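You operate a simulated robot arm through the tools that you are given. There is no shell and no other tool.

The job below is to be done with a simulated robot arm. You get a single attempt, and the scene is never put back.

Task
Load strings 2 and 3 on belt 1, switch TURN on and run them into lanes 1 and 2.
Fine: 2 goes first; red ends toward the end stop; main switch off while a hand is inside; home before the run.

The check looks at the end state, three seconds after you hand in, the way a careful person would. Anything else that was tipped, shoved, dropped, spilled or broken makes it a failure.

Robot
A 7-joint arm with a two-finger parallel gripper, fixed in place. Base frame: the origin is on the floor under the middle of its stand, x ahead of it, y to its left, z up. Lengths are in m, angles in degrees, forces in N, time in s.
It reaches about 1.479 m from its shoulder. Its first joint turns from -166.0 to 166.0 degrees. Payload 4.4 kg.
The tool frame sits at the grasp point between the pads (the TCP): z along the fingers, y along the line on which they close. The tips reach 0.023 m beyond it. The gripper opens to 0.094 m. The fingers are 0.038 m wide and 0.01 m thick; the gripper's body (0.054 by 0.096 m) begins 0.039 m behind the TCP.
Orientation is that of the tool frame in the base frame, as a unit quaternion [w, x, y, z]. With the fingers straight down and closing along the base's y, the tool's x points along the base's -x, its y along +y and its z along -z.

Tools
- The arm moves only by the tool jog_arm. Its argument "motion" is one flat list of numbers, 7 for each row, row after row: the shift along the tool's x, y, z in mm, then the turn, a rotation vector about the tool's x, y, z in degrees, then the closure, from 0 (fully open) to 1 (shut). In form: [x, y, z, rx, ry, rz, grip, x, y, z, rx, ry, rz, grip, ...]. A call has 1 to 20 rows; each row shifts and turns the commanded pose from where the row before left it, along the tool's axes as they then stand. Each row takes 0.2 s and may step no farther than 0.05 m and 8.6 degrees from the row before; otherwise, or with a gripper value out of range, the whole call is refused. Where a pose cannot be reached the arm comes as near as it can. A force on the tool above 80 N (or 10 N above the force at the start of the call, whichever is more), or a blocked arm, ends the call early, and 0.2 s more pass. The fingers move at their own pace (about 0.072 m/s each) and stop on an object; they squeeze with about 44 N. The grip force told is the motor's: it shows also when the fingers shut on nothing. Time passes only in rows, and 0.2 s behind the last, so rows that do not move let the fingers close. It gives the time, the measured TCP pose, the force on the tool (base axes), the opening and the grip force at its end, in the units of the frame above (readings bear some noise), with the torque about the TCP (base axes, N m) and any sound that the robot's microphone picked up.
- Cameras (640 x 400 px; columns grow to the right, rows downward): "scene" is fixed at [0.2246, -0.646, 1.5534]; the picture's right is [0.76, -0.65, 0.00], its down [-0.36, -0.42, -0.83] and it looks along [0.54, 0.64, -0.55] (base axes); focal length 293 px, centre (320, 200). "wrist" rides on the gripper at [0.086, 0.016, -0.074] in the tool frame; the picture's right is [-0.18, 0.98, 0.00], its down [-0.58, -0.11, -0.81] and it looks along [-0.79, -0.15, 0.59] (tool axes); focal length 243 px, centre (320, 200). There is no depth. A picture from a camera that has moved, and an enlarged one, comes with that camera's place and axes in the base frame and with its lens. The place of the scene camera against the robot may be out by one fixed shift of up to 0.018 m in any direction.
- camera(camera): a new picture of that camera. No time passes.
- enlarge(camera, box): a new picture of the part [left, top, right, bottom] of that camera's present view, enlarged. No time passes.
- close_job(): hands the job in; it is judged then, once.

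Places have to be worked out from the pictures, the camera data and where the tool is seen. Open the gripper and draw the arm clear of the work before you hand the job in, unless the task says otherwise.

The tools are called after "Call:" by a JSON object that holds its "fn" and its "kwargs". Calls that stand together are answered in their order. jog_arm: Moves the arm, as the interface text tells. Its arguments: {"type":"object","properties":{"motion":{"type":"array"}},"required":["motion"]} The other tools are called the same way: camera (camera) takes a picture; enlarge (camera, box) takes an enlarged picture of a part of a camera's view; close_job () hands the job in.

At the start:

```text
time: 0.0
eef_pos: [0.7667, -0.2355, 1.3469]
ee_rot: [0.0, 0.0, 1.0, 0.001]
ft_force: [0.2, 0.1, 0.7]
wrist_torque: [-0.03, 0.0, 0.0]
finger_gap: 0.0939
grasp_force: 0.1
```

scene: 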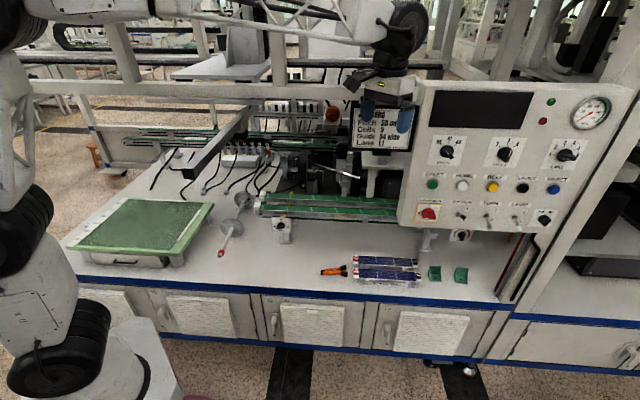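
wrist: 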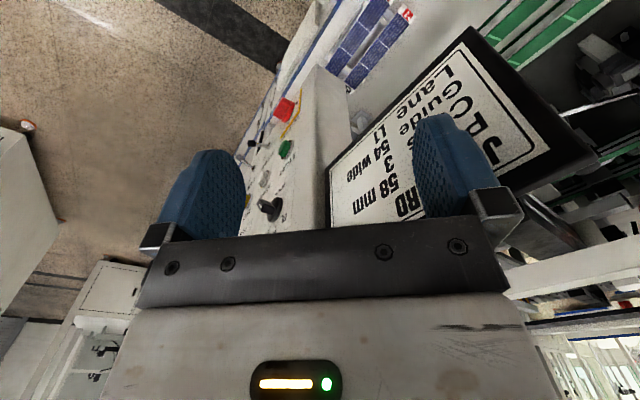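

I'll start by looking closer at the scene: the control panel, the belt area, the strings and the sign.

Call:
{"fn": "enlarge", "kwargs": {"camera": "scene", "box": [400, 70, 640, 250]}}

Call:
{"fn": "enlarge", "kwargs": {"camera": "scene", "box": [300, 230, 500, 300]}}

Call:
{"fn": "enlarge", "kwargs": {"camera": "scene", "box": [200, 90, 420, 250]}}

Call:
{"fn": "enlarge", "kwargs": {"camera": "scene", "box": [60, 120, 280, 280]}}

Call:
{"fn": "enlarge", "kwargs": {"camera": "wrist", "box": [240, 0, 600, 240]}}

```text
2.22 times, centred on (520, 160) of scene
camera zoom: at [0.2246, -0.646, 1.5534], right [0.76, -0.65, 0.0], down [-0.36, -0.42, -0.83], along [0.54, 0.64, -0.55], focal length 651 px, centre (-124, 289)
```

zoom: 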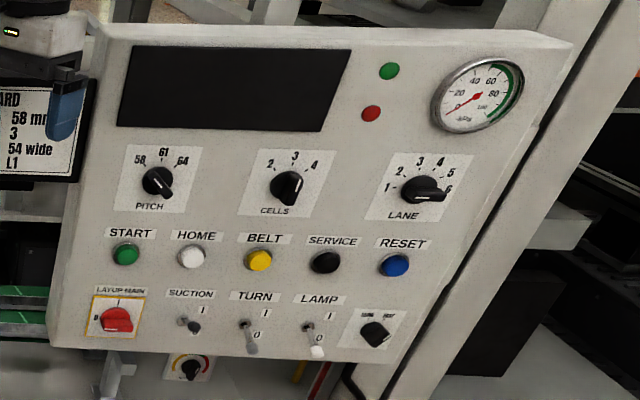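

```text
3.20 times, centred on (400, 265) of scene
camera zoom: at [0.2246, -0.646, 1.5534], right [0.76, -0.65, 0.0], down [-0.36, -0.42, -0.83], along [0.54, 0.64, -0.55], focal length 937 px, centre (64, -8)
```

zoom: 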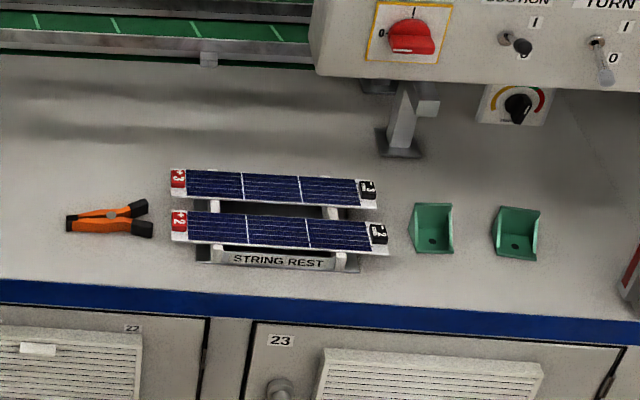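

```text
2.50 times, centred on (310, 170) of scene
camera zoom: at [0.2246, -0.646, 1.5534], right [0.76, -0.65, 0.0], down [-0.36, -0.42, -0.83], along [0.54, 0.64, -0.55], focal length 732 px, centre (345, 275)
```

zoom: 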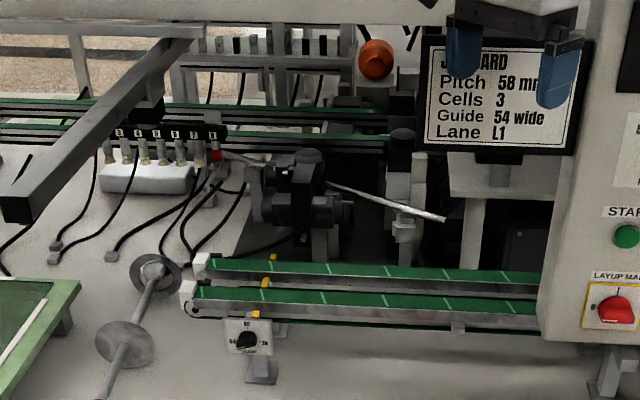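

```text
2.50 times, centred on (170, 200) of scene
camera zoom: at [0.2246, -0.646, 1.5534], right [0.76, -0.65, 0.0], down [-0.36, -0.42, -0.83], along [0.54, 0.64, -0.55], focal length 732 px, centre (695, 200)
```

zoom: 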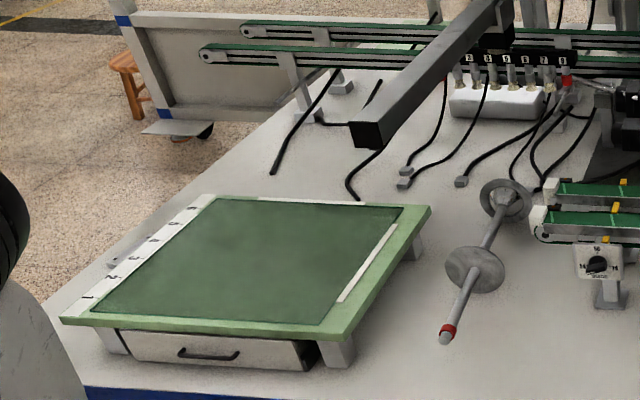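

```text
1.67 times, centred on (420, 120) of wrist
camera zoom: at [0.6797, -0.2204, 1.4208], right [0.18, 0.98, 0.0], down [0.58, -0.11, 0.81], along [0.79, -0.15, -0.59], focal length 404 px, centre (153, 333)
```

zoom: 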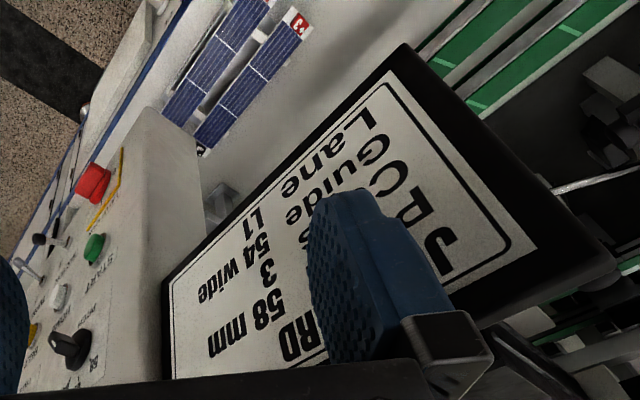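

The card reads pitch 58 mm, cells 3, guide 54 wide, lane L1; the panel dials look different from it. I'll zoom in further on each part before moving.

Call:
{"fn": "enlarge", "kwargs": {"camera": "scene", "box": [420, 120, 520, 182]}}

Call:
{"fn": "enlarge", "kwargs": {"camera": "scene", "box": [520, 120, 620, 182]}}

Call:
{"fn": "enlarge", "kwargs": {"camera": "scene", "box": [405, 170, 505, 245]}}

Call:
{"fn": "enlarge", "kwargs": {"camera": "scene", "box": [480, 170, 580, 245]}}

Call:
{"fn": "enlarge", "kwargs": {"camera": "scene", "box": [210, 180, 310, 260]}}

Call:
{"fn": "enlarge", "kwargs": {"camera": "scene", "box": [190, 100, 310, 180]}}

Call:
{"fn": "enlarge", "kwargs": {"camera": "scene", "box": [300, 180, 420, 260]}}

Call:
{"fn": "enlarge", "kwargs": {"camera": "scene", "box": [60, 180, 220, 280]}}

```text
6.40 times, centred on (470, 151) of scene
camera zoom: at [0.2246, -0.646, 1.5534], right [0.76, -0.65, 0.0], down [-0.36, -0.42, -0.83], along [0.54, 0.64, -0.55], focal length 1875 px, centre (-640, 514)
```

zoom: 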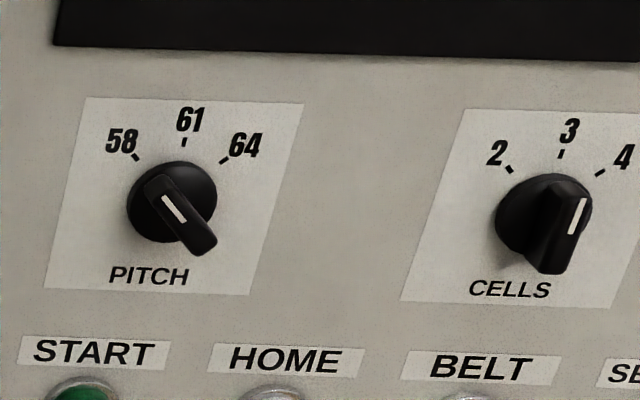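

```text
6.40 times, centred on (570, 151) of scene
camera zoom: at [0.2246, -0.646, 1.5534], right [0.76, -0.65, 0.0], down [-0.36, -0.42, -0.83], along [0.54, 0.64, -0.55], focal length 1875 px, centre (-1280, 514)
```

zoom: 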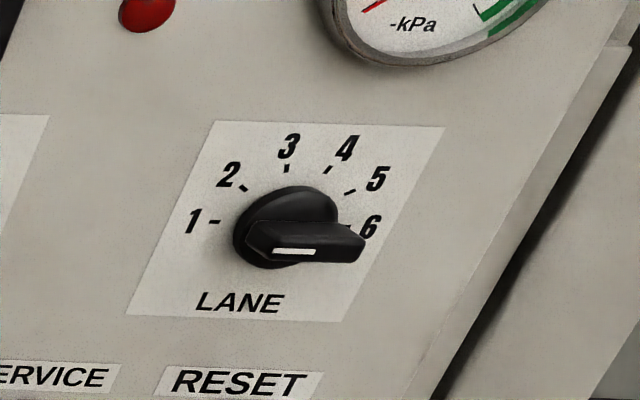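

```text
5.33 times, centred on (455, 208) of scene
camera zoom: at [0.2246, -0.646, 1.5534], right [0.76, -0.65, 0.0], down [-0.36, -0.42, -0.83], along [0.54, 0.64, -0.55], focal length 1562 px, centre (-400, 160)
```

zoom: 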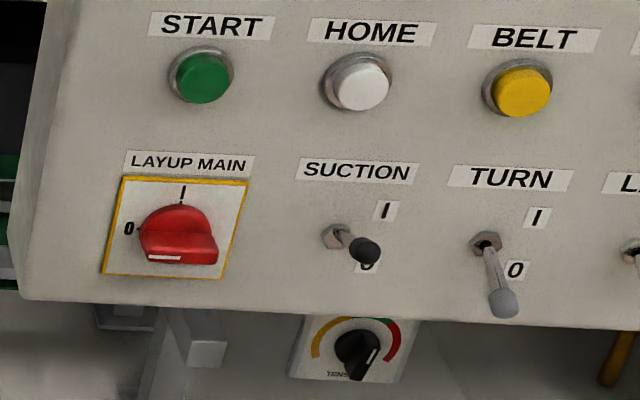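

```text
5.33 times, centred on (530, 208) of scene
camera zoom: at [0.2246, -0.646, 1.5534], right [0.76, -0.65, 0.0], down [-0.36, -0.42, -0.83], along [0.54, 0.64, -0.55], focal length 1562 px, centre (-800, 160)
```

zoom: 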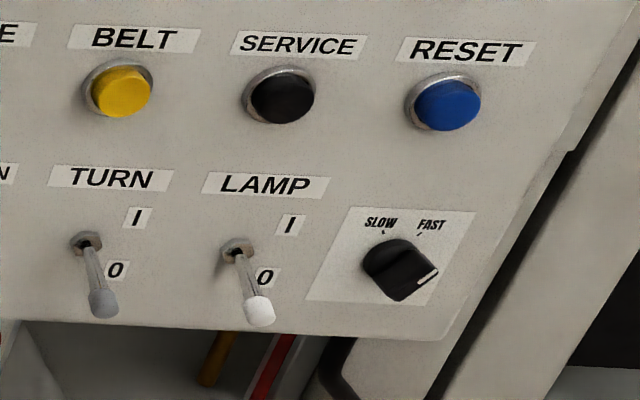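

```text
5.00 times, centred on (260, 220) of scene
camera zoom: at [0.2246, -0.646, 1.5534], right [0.76, -0.65, 0.0], down [-0.36, -0.42, -0.83], along [0.54, 0.64, -0.55], focal length 1465 px, centre (620, 100)
```

zoom: 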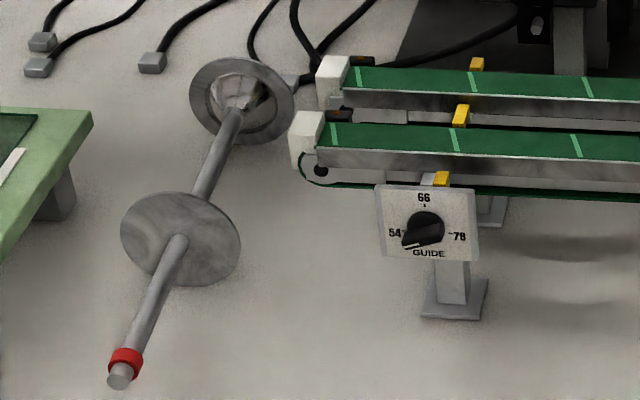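

```text
5.00 times, centred on (250, 140) of scene
camera zoom: at [0.2246, -0.646, 1.5534], right [0.76, -0.65, 0.0], down [-0.36, -0.42, -0.83], along [0.54, 0.64, -0.55], focal length 1465 px, centre (670, 500)
```

zoom: 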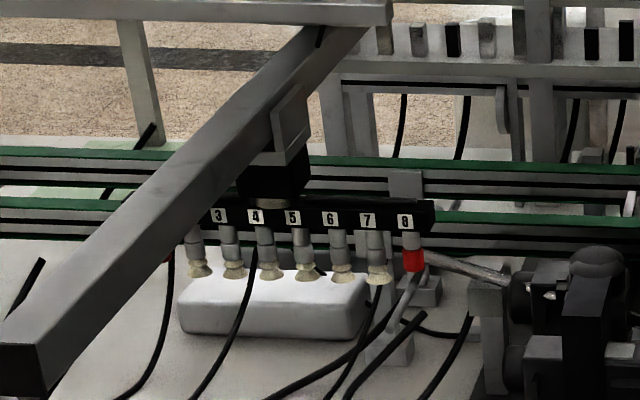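

```text
5.00 times, centred on (360, 220) of scene
camera zoom: at [0.2246, -0.646, 1.5534], right [0.76, -0.65, 0.0], down [-0.36, -0.42, -0.83], along [0.54, 0.64, -0.55], focal length 1465 px, centre (120, 100)
```

zoom: 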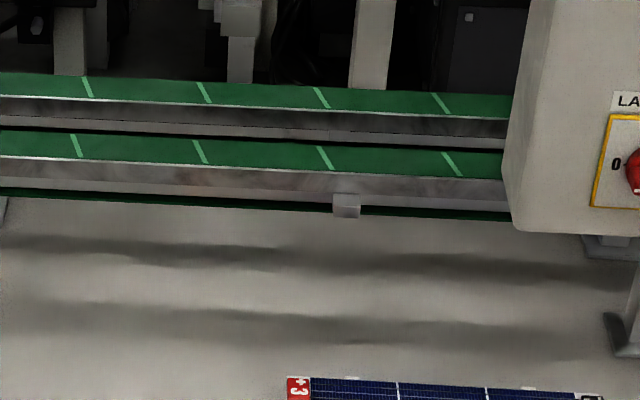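

```text
4.00 times, centred on (140, 230) of scene
camera zoom: at [0.2246, -0.646, 1.5534], right [0.76, -0.65, 0.0], down [-0.36, -0.42, -0.83], along [0.54, 0.64, -0.55], focal length 1172 px, centre (1040, 80)
```

zoom: 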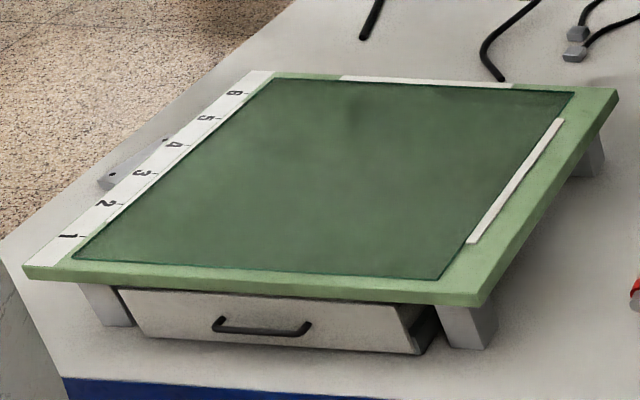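

Readings so far: main switch seems at 0, TURN at 0, SUCTION at I, the layup head rests behind the belt, and the table runs at about -44° to the base axes. I'll draw the hand back left and turn it so the wrist camera looks across the table.

Call:
{"fn": "jog_arm", "kwargs": {"motion": [21.7, 38.6, 9.7, 0, 0, 0, 0, 21.7, 38.6, 9.7, 0, 0, 0, 0, 21.7, 38.6, 9.7, 0, 0, 0, 0, 21.7, 38.6, 9.7, 0, 0, 0, 0, 21.7, 38.6, 9.7, 0, 0, 0, 0, 21.7, 38.6, 9.7, 0, 0, 0, 0, 21.7, 38.6, 9.7, 0, 0, 0, 0, 21.7, 38.6, 9.7, 0, 0, 0, 0, 21.7, 38.6, 9.7, 0, 0, 0, 0, 21.7, 38.6, 9.7, 0, 0, 0, 0, 0, 0, 0, 0, 0, -7.3, 0, 0, 0, 0, 0, 0, -7.3, 0, 0, 0, 0, 0, 0, -7.3, 0, 0, 0, 0, 0, 0, -7.3, 0, 0, 0, 0, 0, 0, -7.3, 0, 0, 0, 0, 0, 0, -7.5, 0, 0, 0, 0, 0, 0, 0, 0]}}

Call:
{"fn": "camera", "kwargs": {"camera": "wrist"}}

Call:
{"fn": "camera", "kwargs": {"camera": "scene"}}

```text
time: 3.6
eef_pos: [0.5492, 0.149, 1.2497]
ee_rot: [0.0, -0.376, 0.927, 0.0]
ft_force: [-0.9, 1.0, -0.6]
wrist_torque: [-0.03, -0.04, 0.03]
finger_gap: 0.0941
grasp_force: 0.0
```

```text
taken
camera wrist: at [0.4759, 0.1012, 1.3234], right [-0.55, 0.83, 0.0], down [0.49, 0.33, 0.81], along [0.67, 0.44, -0.59], focal length 243 px, centre (320, 200)
```

wrist: 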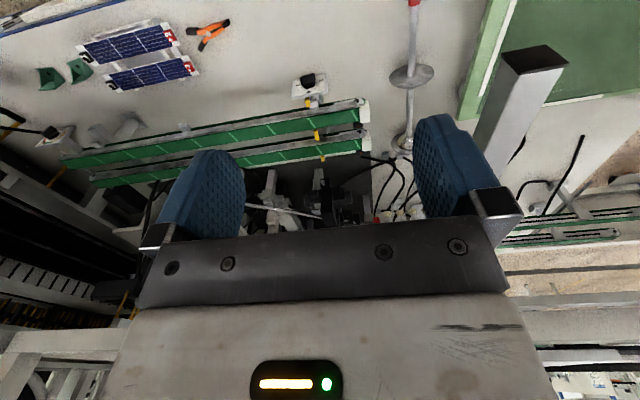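

```text
taken
```

scene: 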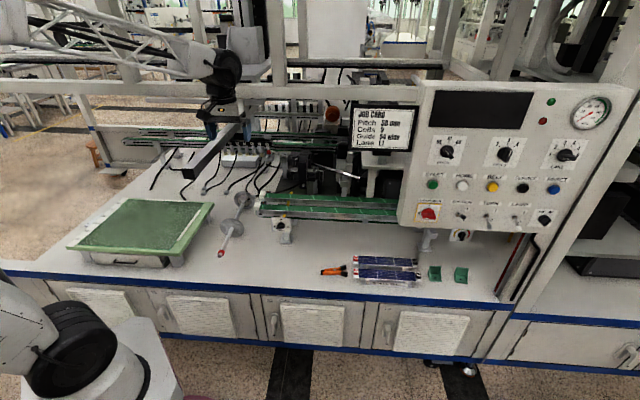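

The wrist camera now shows the belt, strings, layup table and boom from above. I'll enlarge the relevant parts.

Call:
{"fn": "enlarge", "kwargs": {"camera": "wrist", "box": [20, 10, 240, 150]}}

Call:
{"fn": "enlarge", "kwargs": {"camera": "wrist", "box": [240, 60, 420, 175]}}

Call:
{"fn": "enlarge", "kwargs": {"camera": "wrist", "box": [40, 90, 240, 220]}}

Call:
{"fn": "enlarge", "kwargs": {"camera": "wrist", "box": [340, 0, 640, 190]}}

Call:
{"fn": "enlarge", "kwargs": {"camera": "scene", "box": [345, 95, 425, 155]}}

Call:
{"fn": "enlarge", "kwargs": {"camera": "scene", "box": [120, 100, 280, 200]}}

```text
2.86 times, centred on (130, 80) of wrist
camera zoom: at [0.4759, 0.1012, 1.3234], right [-0.55, 0.83, 0.0], down [0.49, 0.33, 0.81], along [0.67, 0.44, -0.59], focal length 693 px, centre (863, 543)
```

zoom: 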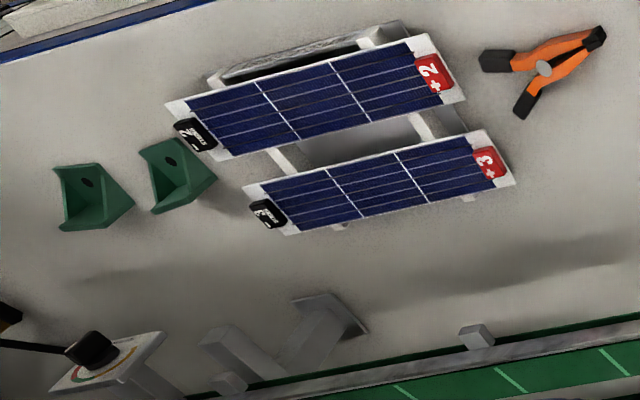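

```text
3.48 times, centred on (330, 118) of wrist
camera zoom: at [0.4759, 0.1012, 1.3234], right [-0.55, 0.83, 0.0], down [0.49, 0.33, 0.81], along [0.67, 0.44, -0.59], focal length 844 px, centre (285, 487)
```

zoom: 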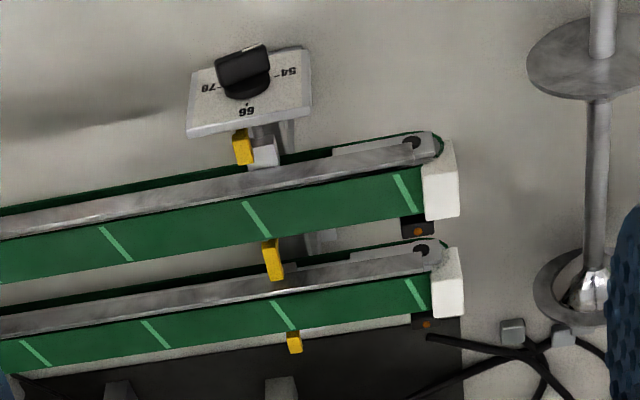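

```text
3.08 times, centred on (140, 155) of wrist
camera zoom: at [0.4759, 0.1012, 1.3234], right [-0.55, 0.83, 0.0], down [0.49, 0.33, 0.81], along [0.67, 0.44, -0.59], focal length 746 px, centre (874, 338)
```

zoom: 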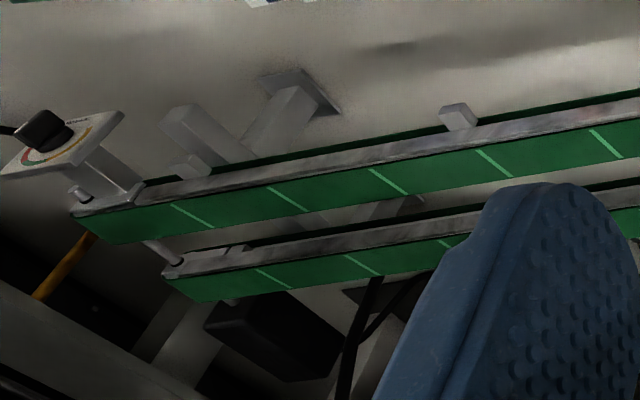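

```text
2.11 times, centred on (490, 95) of wrist
camera zoom: at [0.4759, 0.1012, 1.3234], right [-0.55, 0.83, 0.0], down [0.49, 0.33, 0.81], along [0.67, 0.44, -0.59], focal length 511 px, centre (-38, 421)
```

zoom: 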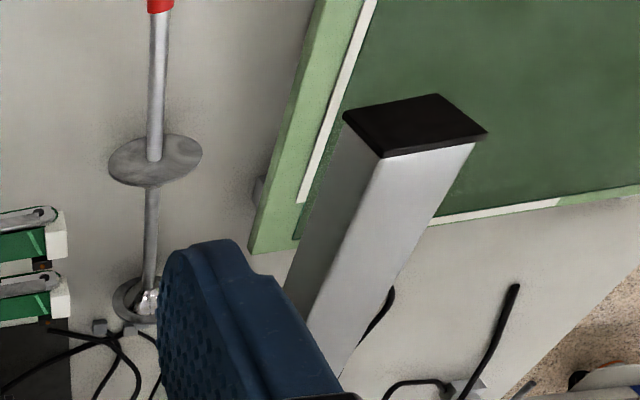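

```text
6.67 times, centred on (385, 125) of scene
camera zoom: at [0.2246, -0.646, 1.5534], right [0.76, -0.65, 0.0], down [-0.36, -0.42, -0.83], along [0.54, 0.64, -0.55], focal length 1953 px, centre (-113, 700)
```

zoom: 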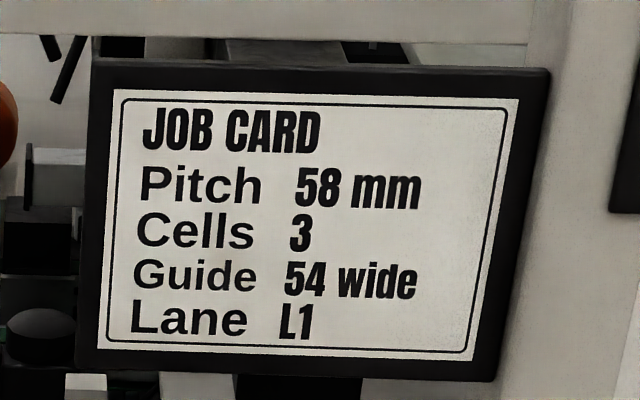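

```text
4.00 times, centred on (200, 150) of scene
camera zoom: at [0.2246, -0.646, 1.5534], right [0.76, -0.65, 0.0], down [-0.36, -0.42, -0.83], along [0.54, 0.64, -0.55], focal length 1172 px, centre (800, 400)
```

zoom: 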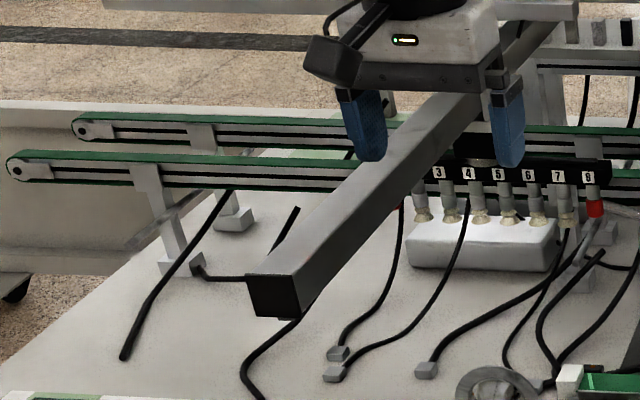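

The card sits at about u=0.63–0.80 along the table (z 1.23–1.35), left of the panel, and the boom end is near (0.45, 0.31, 1.09). I'll go lower between them and tilt the camera down to see the belt and the guide closely.

Call:
{"fn": "jog_arm", "kwargs": {"motion": [0, -30, 40, 0, 0, 0, 0, 0, -30, 40, 0, 0, 0, 0, 0, -30, 40, 0, 0, 0, 0, 0, -30, 40, 0, 0, 0, 0, 0, -30, 0, 0, 0, 0, 0, 0, 0, 0, 0, 8, 0, 0, 0, 0, 0, 0, 8, 0, 0, 0, 0, 0, 0, 8, 0, 0, 0, 0, 0, 0, 0, 0, 0]}}

Call:
{"fn": "camera", "kwargs": {"camera": "wrist"}}

Call:
{"fn": "camera", "kwargs": {"camera": "scene"}}

```text
time: 5.6
eef_pos: [0.6528, 0.0412, 1.0888]
ee_rot: [-0.193, -0.367, 0.907, -0.078]
ft_force: [0.4, -0.2, -0.2]
wrist_torque: [-0.03, -0.02, 0.0]
finger_gap: 0.094
grasp_force: 0.1
```

```text
taken
camera wrist: at [0.6068, 0.0196, 1.1922], right [-0.56, 0.82, -0.08], down [0.69, 0.52, 0.5], along [0.45, 0.23, -0.86], focal length 243 px, centre (320, 200)
```

wrist: 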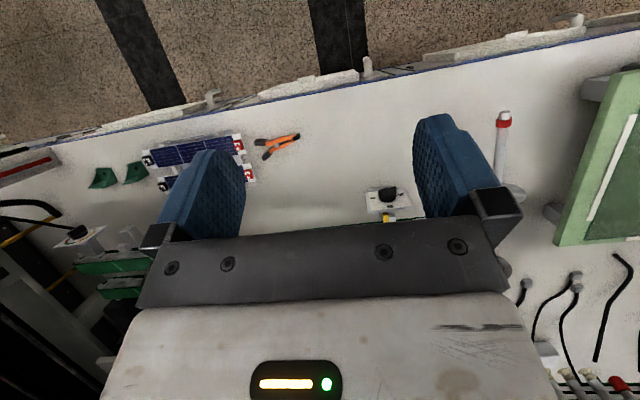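

```text
taken
```

scene: 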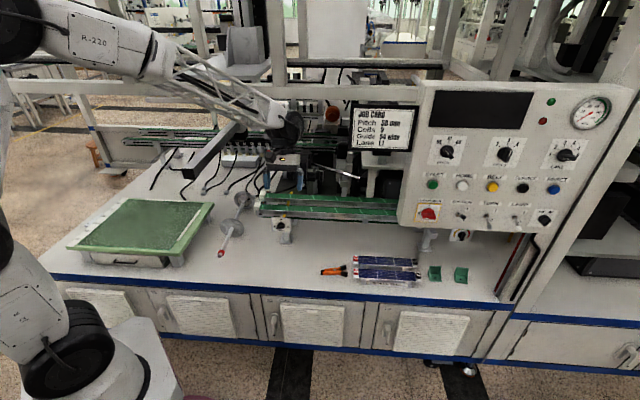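

The tilt put the belt behind the gripper. I'll untilt and shift slightly so the belt's end and guide fall between the fingers in view.

Call:
{"fn": "jog_arm", "kwargs": {"motion": [0, 0, 0, 0, -8, 0, 0, 0, 0, 0, 0, -8, 0, 0, 0, 0, 0, 0, -8, 0, 0, -20, 30, 10, 0, 0, 0, 0, -20, 30, 10, 0, 0, 0, 0, -20, 20, 10, 0, 0, 0, 0, 0, 0, 0, 0, 0, 0, 0]}}

Call:
{"fn": "camera", "kwargs": {"camera": "wrist"}}

Call:
{"fn": "enlarge", "kwargs": {"camera": "wrist", "box": [240, 60, 420, 220]}}

Call:
{"fn": "enlarge", "kwargs": {"camera": "wrist", "box": [0, 0, 200, 220]}}

```text
time: 7.2
eef_pos: [0.6408, 0.1415, 1.0596]
ee_rot: [0.0, -0.375, 0.927, 0.0]
ft_force: [-0.8, -0.4, 0.5]
wrist_torque: [-0.01, -0.03, -0.01]
finger_gap: 0.0939
grasp_force: 0.1
```

```text
taken
camera wrist: at [0.5674, 0.0926, 1.134], right [-0.55, 0.83, 0.0], down [0.49, 0.33, 0.81], along [0.67, 0.44, -0.59], focal length 243 px, centre (320, 200)
```

wrist: 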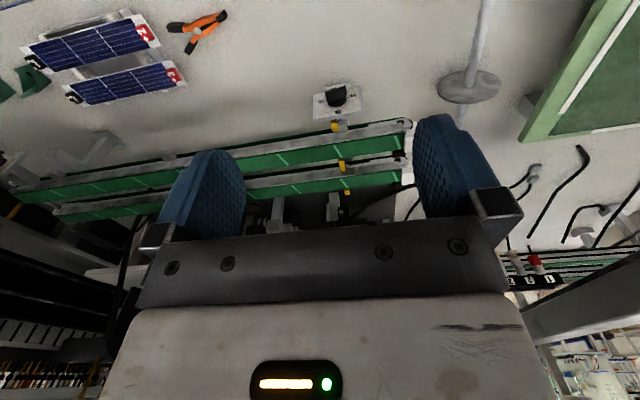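

```text
2.50 times, centred on (330, 140) of wrist
camera zoom: at [0.5674, 0.0926, 1.134], right [-0.55, 0.83, 0.0], down [0.49, 0.33, 0.81], along [0.67, 0.44, -0.59], focal length 606 px, centre (295, 350)
```

zoom: 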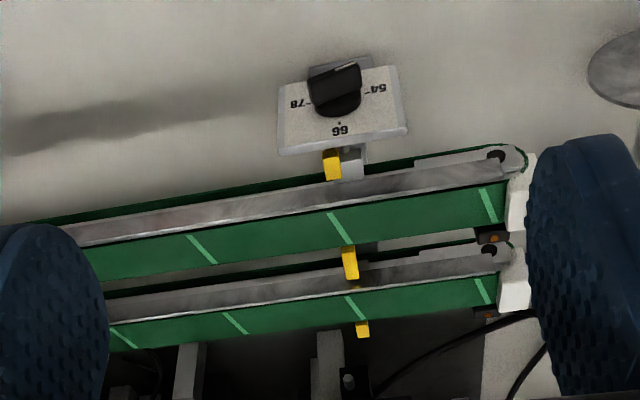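

```text
1.82 times, centred on (100, 110) of wrist
camera zoom: at [0.5674, 0.0926, 1.134], right [-0.55, 0.83, 0.0], down [0.49, 0.33, 0.81], along [0.67, 0.44, -0.59], focal length 441 px, centre (720, 364)
```

zoom: 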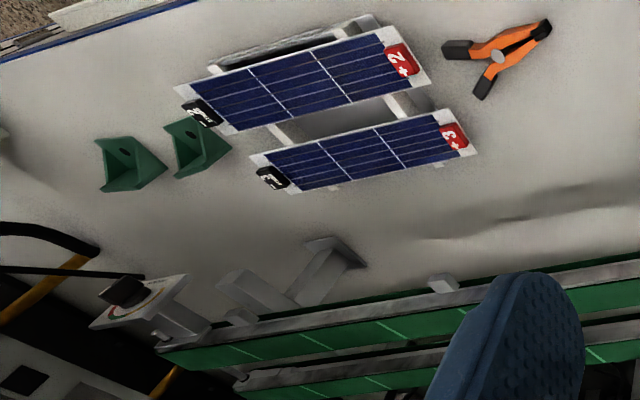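

Belt top triangulates to z≈0.760 with the front strip at v≈0.79–0.82, and end-stop blocks at its left end. I'll zoom further on the guide tabs, the knob, the end stops and the string labels.

Call:
{"fn": "enlarge", "kwargs": {"camera": "wrist", "box": [305, 75, 385, 125]}}

Call:
{"fn": "enlarge", "kwargs": {"camera": "wrist", "box": [310, 115, 420, 200]}}

Call:
{"fn": "enlarge", "kwargs": {"camera": "wrist", "box": [490, 220, 640, 310]}}

Call:
{"fn": "enlarge", "kwargs": {"camera": "wrist", "box": [40, 0, 200, 110]}}

Call:
{"fn": "enlarge", "kwargs": {"camera": "wrist", "box": [0, 130, 160, 240]}}

```text
8.00 times, centred on (345, 100) of wrist
camera zoom: at [0.5674, 0.0926, 1.134], right [-0.55, 0.83, 0.0], down [0.49, 0.33, 0.81], along [0.67, 0.44, -0.59], focal length 1941 px, centre (120, 1000)
```

zoom: 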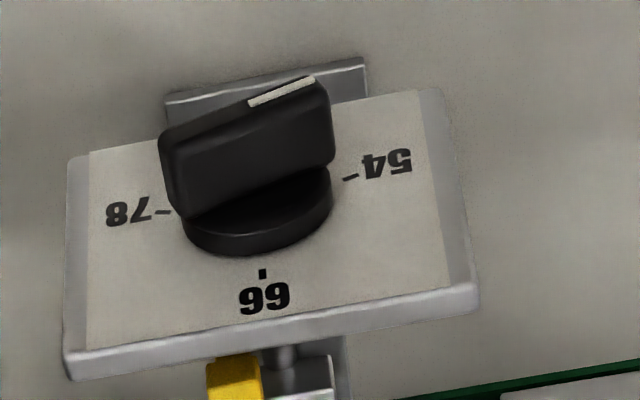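

```text
4.71 times, centred on (365, 158) of wrist
camera zoom: at [0.5674, 0.0926, 1.134], right [-0.55, 0.83, 0.0], down [0.49, 0.33, 0.81], along [0.67, 0.44, -0.59], focal length 1142 px, centre (108, 400)
```

zoom: 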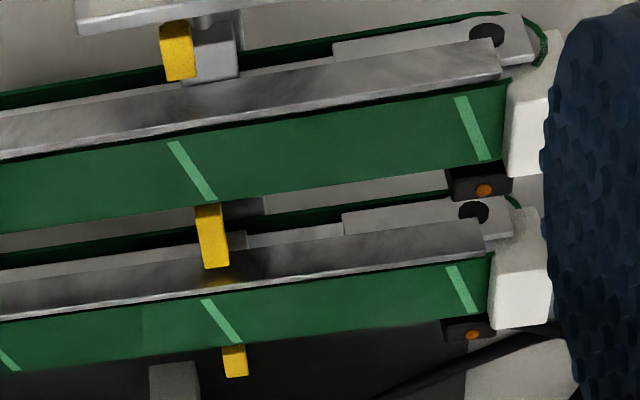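

```text
4.27 times, centred on (565, 265) of wrist
camera zoom: at [0.5674, 0.0926, 1.134], right [-0.55, 0.83, 0.0], down [0.49, 0.33, 0.81], along [0.67, 0.44, -0.59], focal length 1035 px, centre (-725, -77)
```

zoom: 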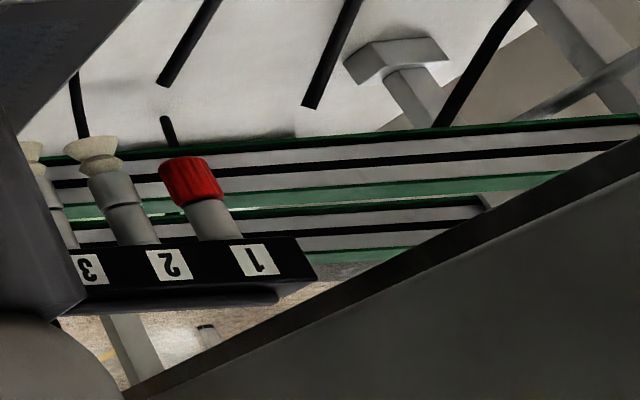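

```text
3.64 times, centred on (120, 55) of wrist
camera zoom: at [0.5674, 0.0926, 1.134], right [-0.55, 0.83, 0.0], down [0.49, 0.33, 0.81], along [0.67, 0.44, -0.59], focal length 882 px, centre (1047, 727)
```

zoom: 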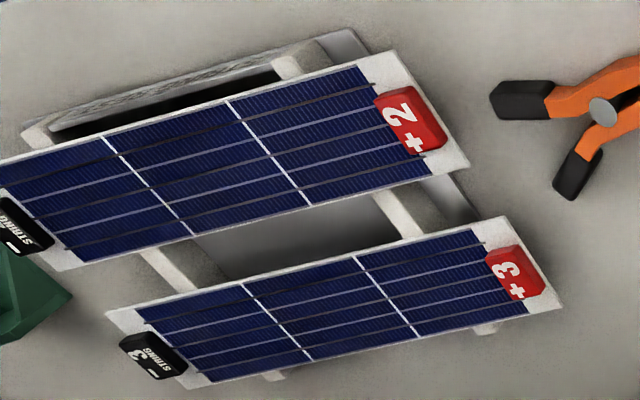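

```text
3.64 times, centred on (80, 185) of wrist
camera zoom: at [0.5674, 0.0926, 1.134], right [-0.55, 0.83, 0.0], down [0.49, 0.33, 0.81], along [0.67, 0.44, -0.59], focal length 882 px, centre (1193, 254)
```

zoom: 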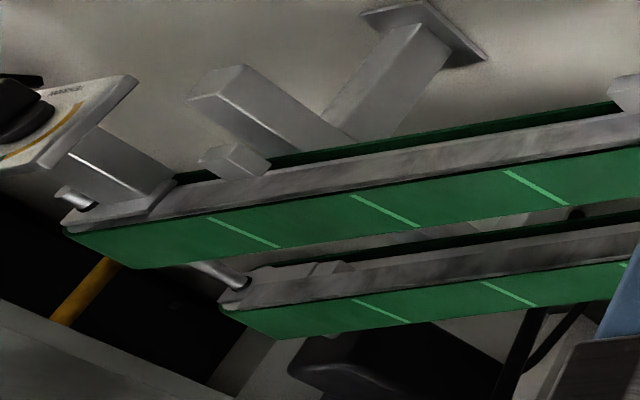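

The guide knob's line points to 54. I'm looking for belt number labels next; I'll zoom the scene camera onto the belt's front face and ends.

Call:
{"fn": "enlarge", "kwargs": {"camera": "scene", "box": [255, 185, 335, 235]}}

Call:
{"fn": "enlarge", "kwargs": {"camera": "scene", "box": [330, 185, 410, 235]}}

Call:
{"fn": "enlarge", "kwargs": {"camera": "scene", "box": [110, 110, 240, 190]}}

Call:
{"fn": "enlarge", "kwargs": {"camera": "scene", "box": [530, 70, 630, 132]}}

Call:
{"fn": "enlarge", "kwargs": {"camera": "scene", "box": [60, 190, 160, 252]}}

Call:
{"fn": "enlarge", "kwargs": {"camera": "scene", "box": [270, 140, 370, 202]}}

```text
8.00 times, centred on (295, 210) of scene
camera zoom: at [0.2246, -0.646, 1.5534], right [0.76, -0.65, 0.0], down [-0.36, -0.42, -0.83], along [0.54, 0.64, -0.55], focal length 2343 px, centre (520, 120)
```

zoom: 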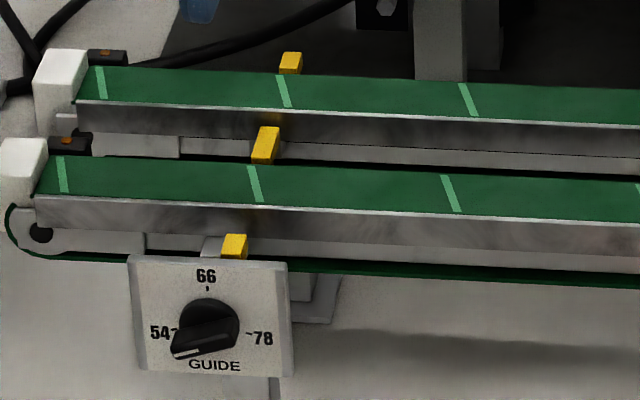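

```text
8.00 times, centred on (370, 210) of scene
camera zoom: at [0.2246, -0.646, 1.5534], right [0.76, -0.65, 0.0], down [-0.36, -0.42, -0.83], along [0.54, 0.64, -0.55], focal length 2343 px, centre (-80, 120)
```

zoom: 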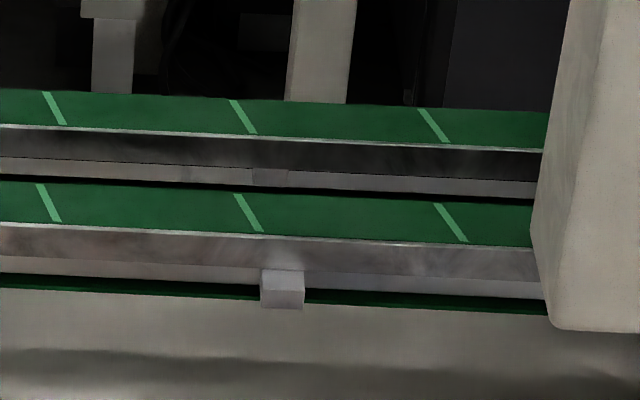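

```text
4.92 times, centred on (175, 150) of scene
camera zoom: at [0.2246, -0.646, 1.5534], right [0.76, -0.65, 0.0], down [-0.36, -0.42, -0.83], along [0.54, 0.64, -0.55], focal length 1442 px, centre (1034, 446)
```

zoom: 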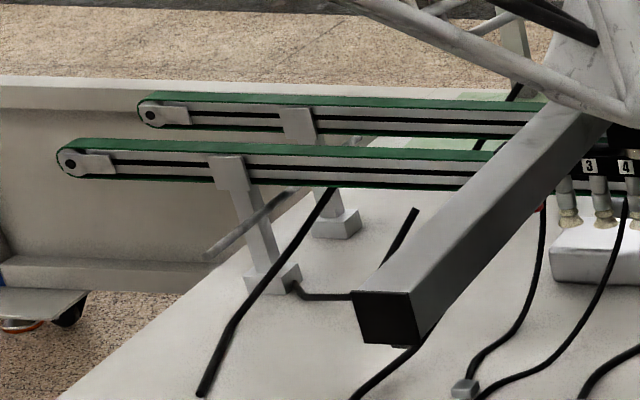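

```text
6.40 times, centred on (580, 101) of scene
camera zoom: at [0.2246, -0.646, 1.5534], right [0.76, -0.65, 0.0], down [-0.36, -0.42, -0.83], along [0.54, 0.64, -0.55], focal length 1875 px, centre (-1344, 834)
```

zoom: 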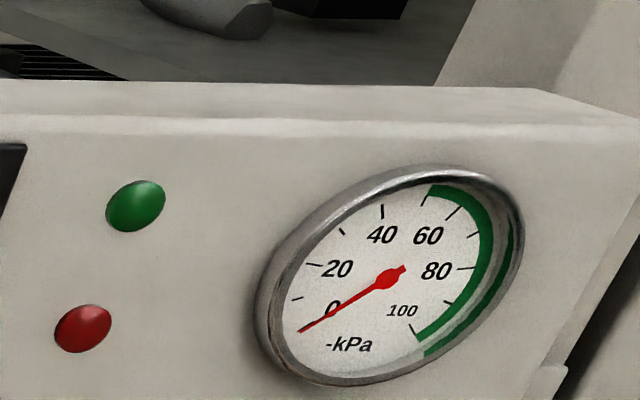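

```text
6.40 times, centred on (110, 221) of scene
camera zoom: at [0.2246, -0.646, 1.5534], right [0.76, -0.65, 0.0], down [-0.36, -0.42, -0.83], along [0.54, 0.64, -0.55], focal length 1875 px, centre (1664, 66)
```

zoom: 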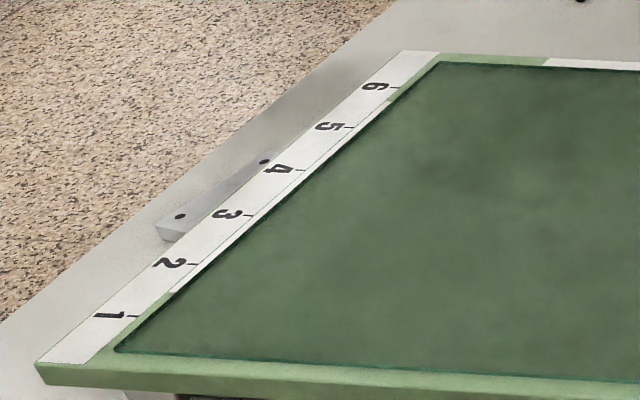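

```text
6.40 times, centred on (320, 171) of scene
camera zoom: at [0.2246, -0.646, 1.5534], right [0.76, -0.65, 0.0], down [-0.36, -0.42, -0.83], along [0.54, 0.64, -0.55], focal length 1875 px, centre (320, 386)
```

zoom: 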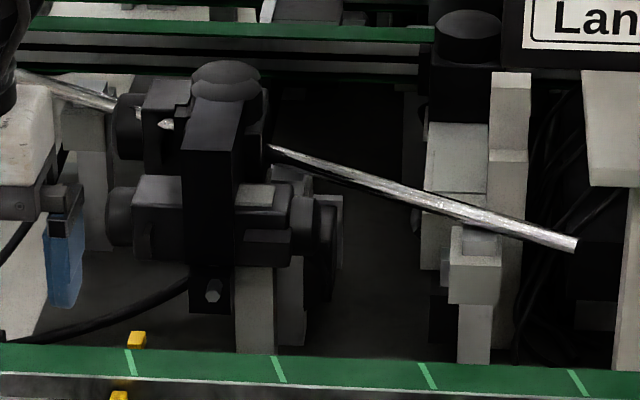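

Both rails show no number on the front. I'll shift left about 8 cm to see the end stops' tops between the fingers.

Call:
{"fn": "jog_arm", "kwargs": {"motion": [-15, 30, 5, 0, 0, 0, 0, -15, 30, 5, 0, 0, 0, 0, -10, 20, 0, 0, 0, 0, 0, 0, 0, 0, 0, 0, 0, 0]}}

Call:
{"fn": "camera", "kwargs": {"camera": "wrist"}}

Call:
{"fn": "enlarge", "kwargs": {"camera": "wrist", "box": [300, 90, 420, 220]}}

Call:
{"fn": "enlarge", "kwargs": {"camera": "wrist", "box": [400, 0, 560, 110]}}

```text
time: 8.2
eef_pos: [0.6128, 0.2278, 1.0494]
ee_rot: [0.001, -0.374, 0.927, 0.001]
ft_force: [0.0, 0.8, 0.1]
wrist_torque: [0.02, 0.0, 0.01]
finger_gap: 0.0944
grasp_force: 0.0
```

```text
taken
camera wrist: at [0.5401, 0.1785, 1.1249], right [-0.55, 0.83, 0.0], down [0.49, 0.33, 0.81], along [0.67, 0.44, -0.59], focal length 243 px, centre (320, 200)
```

wrist: 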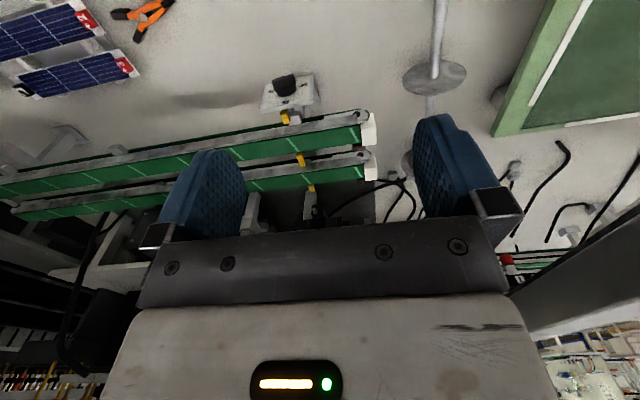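

```text
3.08 times, centred on (360, 155) of wrist
camera zoom: at [0.5401, 0.1785, 1.1249], right [-0.55, 0.83, 0.0], down [0.49, 0.33, 0.81], along [0.67, 0.44, -0.59], focal length 746 px, centre (197, 338)
```

zoom: 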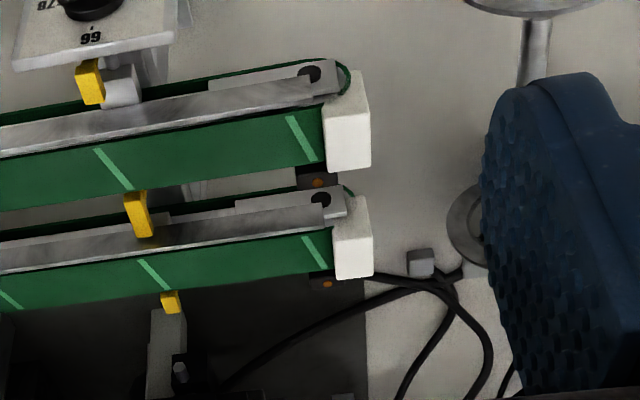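

```text
3.64 times, centred on (480, 55) of wrist
camera zoom: at [0.5401, 0.1785, 1.1249], right [-0.55, 0.83, 0.0], down [0.49, 0.33, 0.81], along [0.67, 0.44, -0.59], focal length 882 px, centre (-262, 727)
```

zoom: 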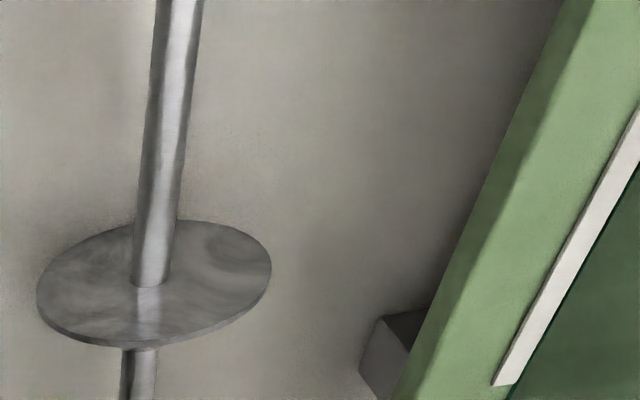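

Zooming in on the guide tabs themselves to understand where a string must sit between them.

Call:
{"fn": "enlarge", "kwargs": {"camera": "wrist", "box": [270, 100, 330, 140]}}

Call:
{"fn": "enlarge", "kwargs": {"camera": "wrist", "box": [285, 145, 345, 195]}}

Call:
{"fn": "enlarge", "kwargs": {"camera": "wrist", "box": [330, 100, 400, 190]}}

Call:
{"fn": "enlarge", "kwargs": {"camera": "wrist", "box": [0, 0, 160, 110]}}

```text
10.00 times, centred on (300, 120) of wrist
camera zoom: at [0.5401, 0.1785, 1.1249], right [-0.55, 0.83, 0.0], down [0.49, 0.33, 0.81], along [0.67, 0.44, -0.59], focal length 2426 px, centre (520, 1000)
```

zoom: 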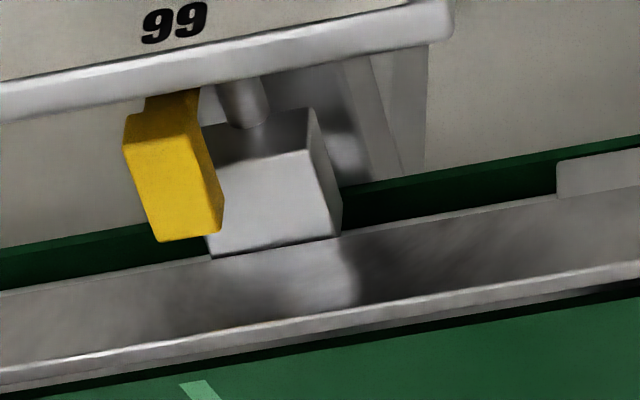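

```text
8.00 times, centred on (315, 170) of wrist
camera zoom: at [0.5401, 0.1785, 1.1249], right [-0.55, 0.83, 0.0], down [0.49, 0.33, 0.81], along [0.67, 0.44, -0.59], focal length 1941 px, centre (360, 440)
```

zoom: 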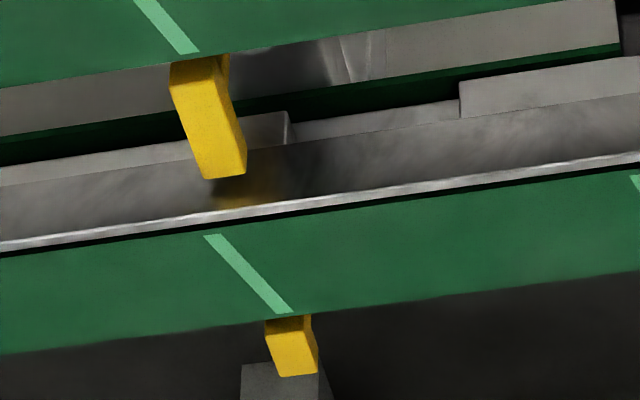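

```text
4.44 times, centred on (365, 145) of wrist
camera zoom: at [0.5401, 0.1785, 1.1249], right [-0.55, 0.83, 0.0], down [0.49, 0.33, 0.81], along [0.67, 0.44, -0.59], focal length 1078 px, centre (120, 444)
```

zoom: 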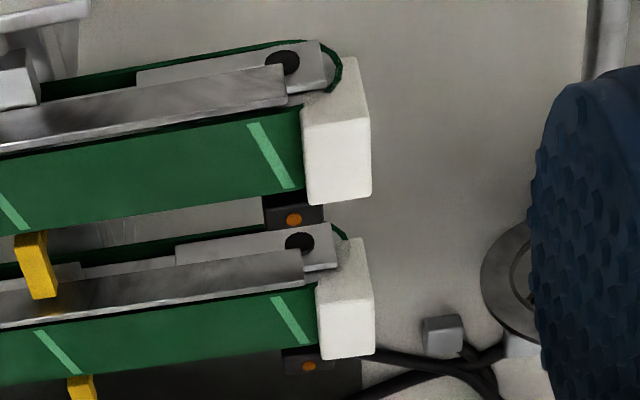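

```text
3.64 times, centred on (80, 55) of wrist
camera zoom: at [0.5401, 0.1785, 1.1249], right [-0.55, 0.83, 0.0], down [0.49, 0.33, 0.81], along [0.67, 0.44, -0.59], focal length 882 px, centre (1193, 727)
```

zoom: 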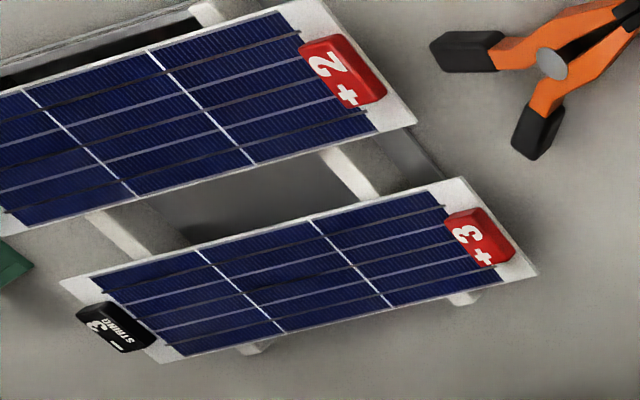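

I'll take an angled view along the belt from the right side: shift right, lower a bit and yaw 40° so the camera looks toward the end stops.

Call:
{"fn": "jog_arm", "kwargs": {"motion": [0, -40, 15, 0, 0, 0, 0, 0, -40, 15, 0, 0, 0, 0, 0, -40, 15, 0, 0, 0, 0, 0, -40, 15, 0, 0, 0, 0, 0, -40, 15, 0, 0, 0, 0, 0, -20, 15, 0, 0, 0, 0, 0, 0, 0, 0, 0, -8, 0, 0, 0, 0, 0, 0, -8, 0, 0, 0, 0, 0, 0, -8, 0, 0, 0, 0, 0, 0, -8, 0, 0, 0, 0, 0, 0, -8, 0, 0, 0, 0, 0, 0, 0, 0]}}

Call:
{"fn": "camera", "kwargs": {"camera": "wrist"}}

Call:
{"fn": "camera", "kwargs": {"camera": "scene"}}

Call:
{"fn": "enlarge", "kwargs": {"camera": "wrist", "box": [240, 60, 420, 220]}}

```text
time: 10.8
eef_pos: [0.7683, 0.0681, 0.9589]
ee_rot: [0.0, -0.67, 0.742, 0.0]
ft_force: [0.3, 0.1, -0.3]
wrist_torque: [-0.01, 0.01, -0.01]
finger_gap: 0.0938
grasp_force: 0.0
```

```text
taken
camera wrist: at [0.7418, -0.0164, 1.0343], right [-0.96, 0.28, 0.0], down [0.17, 0.57, 0.81], along [0.23, 0.77, -0.59], focal length 243 px, centre (320, 200)
```

wrist: 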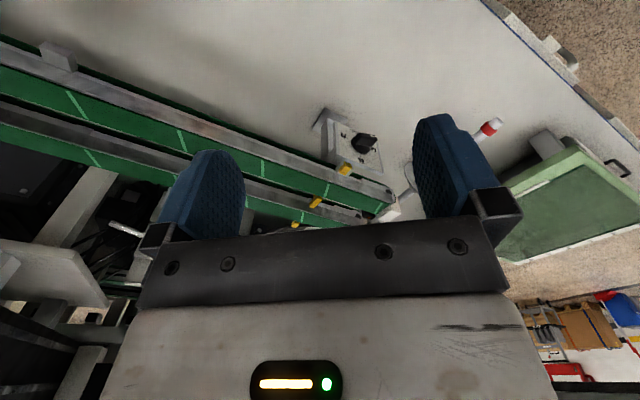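

```text
taken
```

scene: 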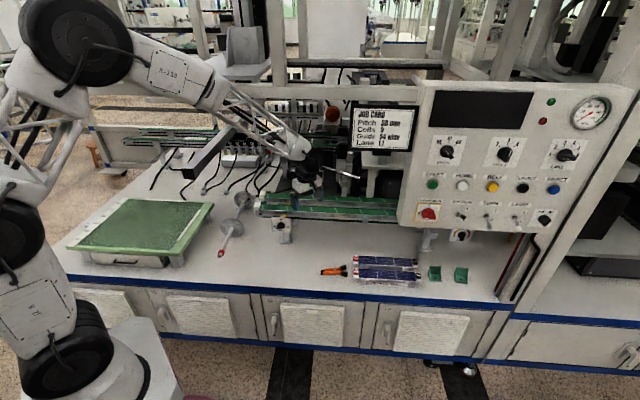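

```text
2.50 times, centred on (330, 140) of wrist
camera zoom: at [0.7418, -0.0164, 1.0343], right [-0.96, 0.28, 0.0], down [0.17, 0.57, 0.81], along [0.23, 0.77, -0.59], focal length 606 px, centre (295, 350)
```

zoom: 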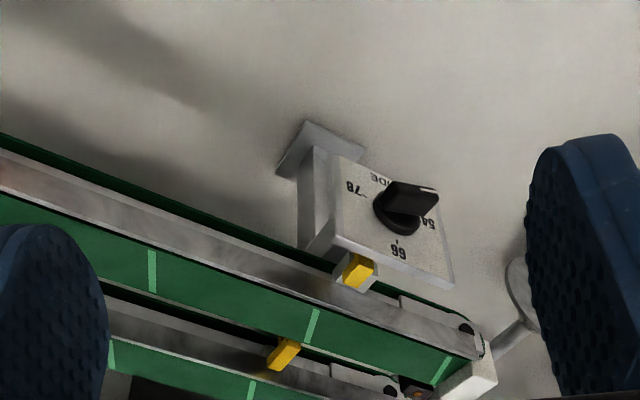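

Good angled view. I'll enlarge the tab and end-stop regions here.

Call:
{"fn": "enlarge", "kwargs": {"camera": "wrist", "box": [330, 145, 410, 215]}}

Call:
{"fn": "enlarge", "kwargs": {"camera": "wrist", "box": [280, 160, 360, 230]}}

Call:
{"fn": "enlarge", "kwargs": {"camera": "wrist", "box": [0, 30, 200, 170]}}

```text
5.71 times, centred on (370, 180) of wrist
camera zoom: at [0.7418, -0.0164, 1.0343], right [-0.96, 0.28, 0.0], down [0.17, 0.57, 0.81], along [0.23, 0.77, -0.59], focal length 1386 px, centre (34, 314)
```

zoom: 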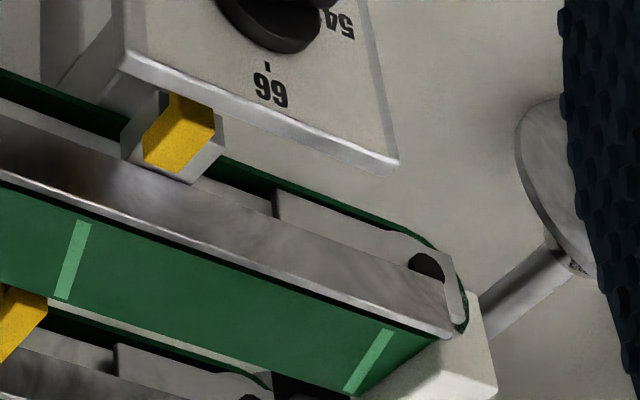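

```text
5.71 times, centred on (320, 195) of wrist
camera zoom: at [0.7418, -0.0164, 1.0343], right [-0.96, 0.28, 0.0], down [0.17, 0.57, 0.81], along [0.23, 0.77, -0.59], focal length 1386 px, centre (320, 229)
```

zoom: 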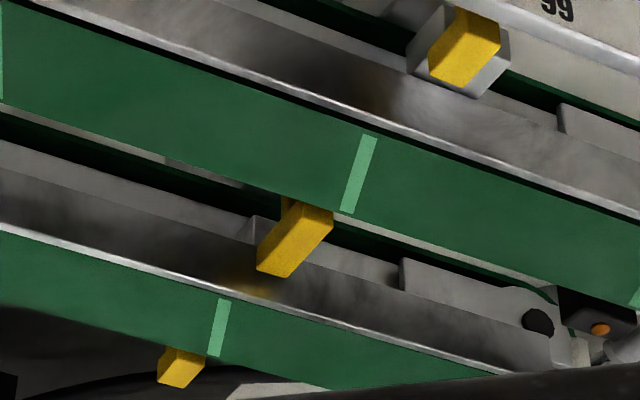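

```text
2.86 times, centred on (100, 100) of wrist
camera zoom: at [0.7418, -0.0164, 1.0343], right [-0.96, 0.28, 0.0], down [0.17, 0.57, 0.81], along [0.23, 0.77, -0.59], focal length 693 px, centre (949, 486)
```

zoom: 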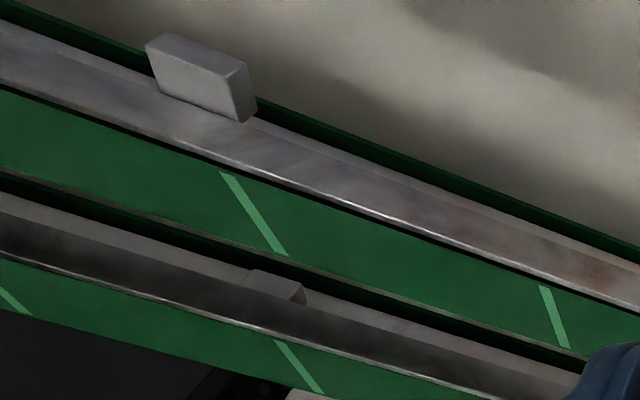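

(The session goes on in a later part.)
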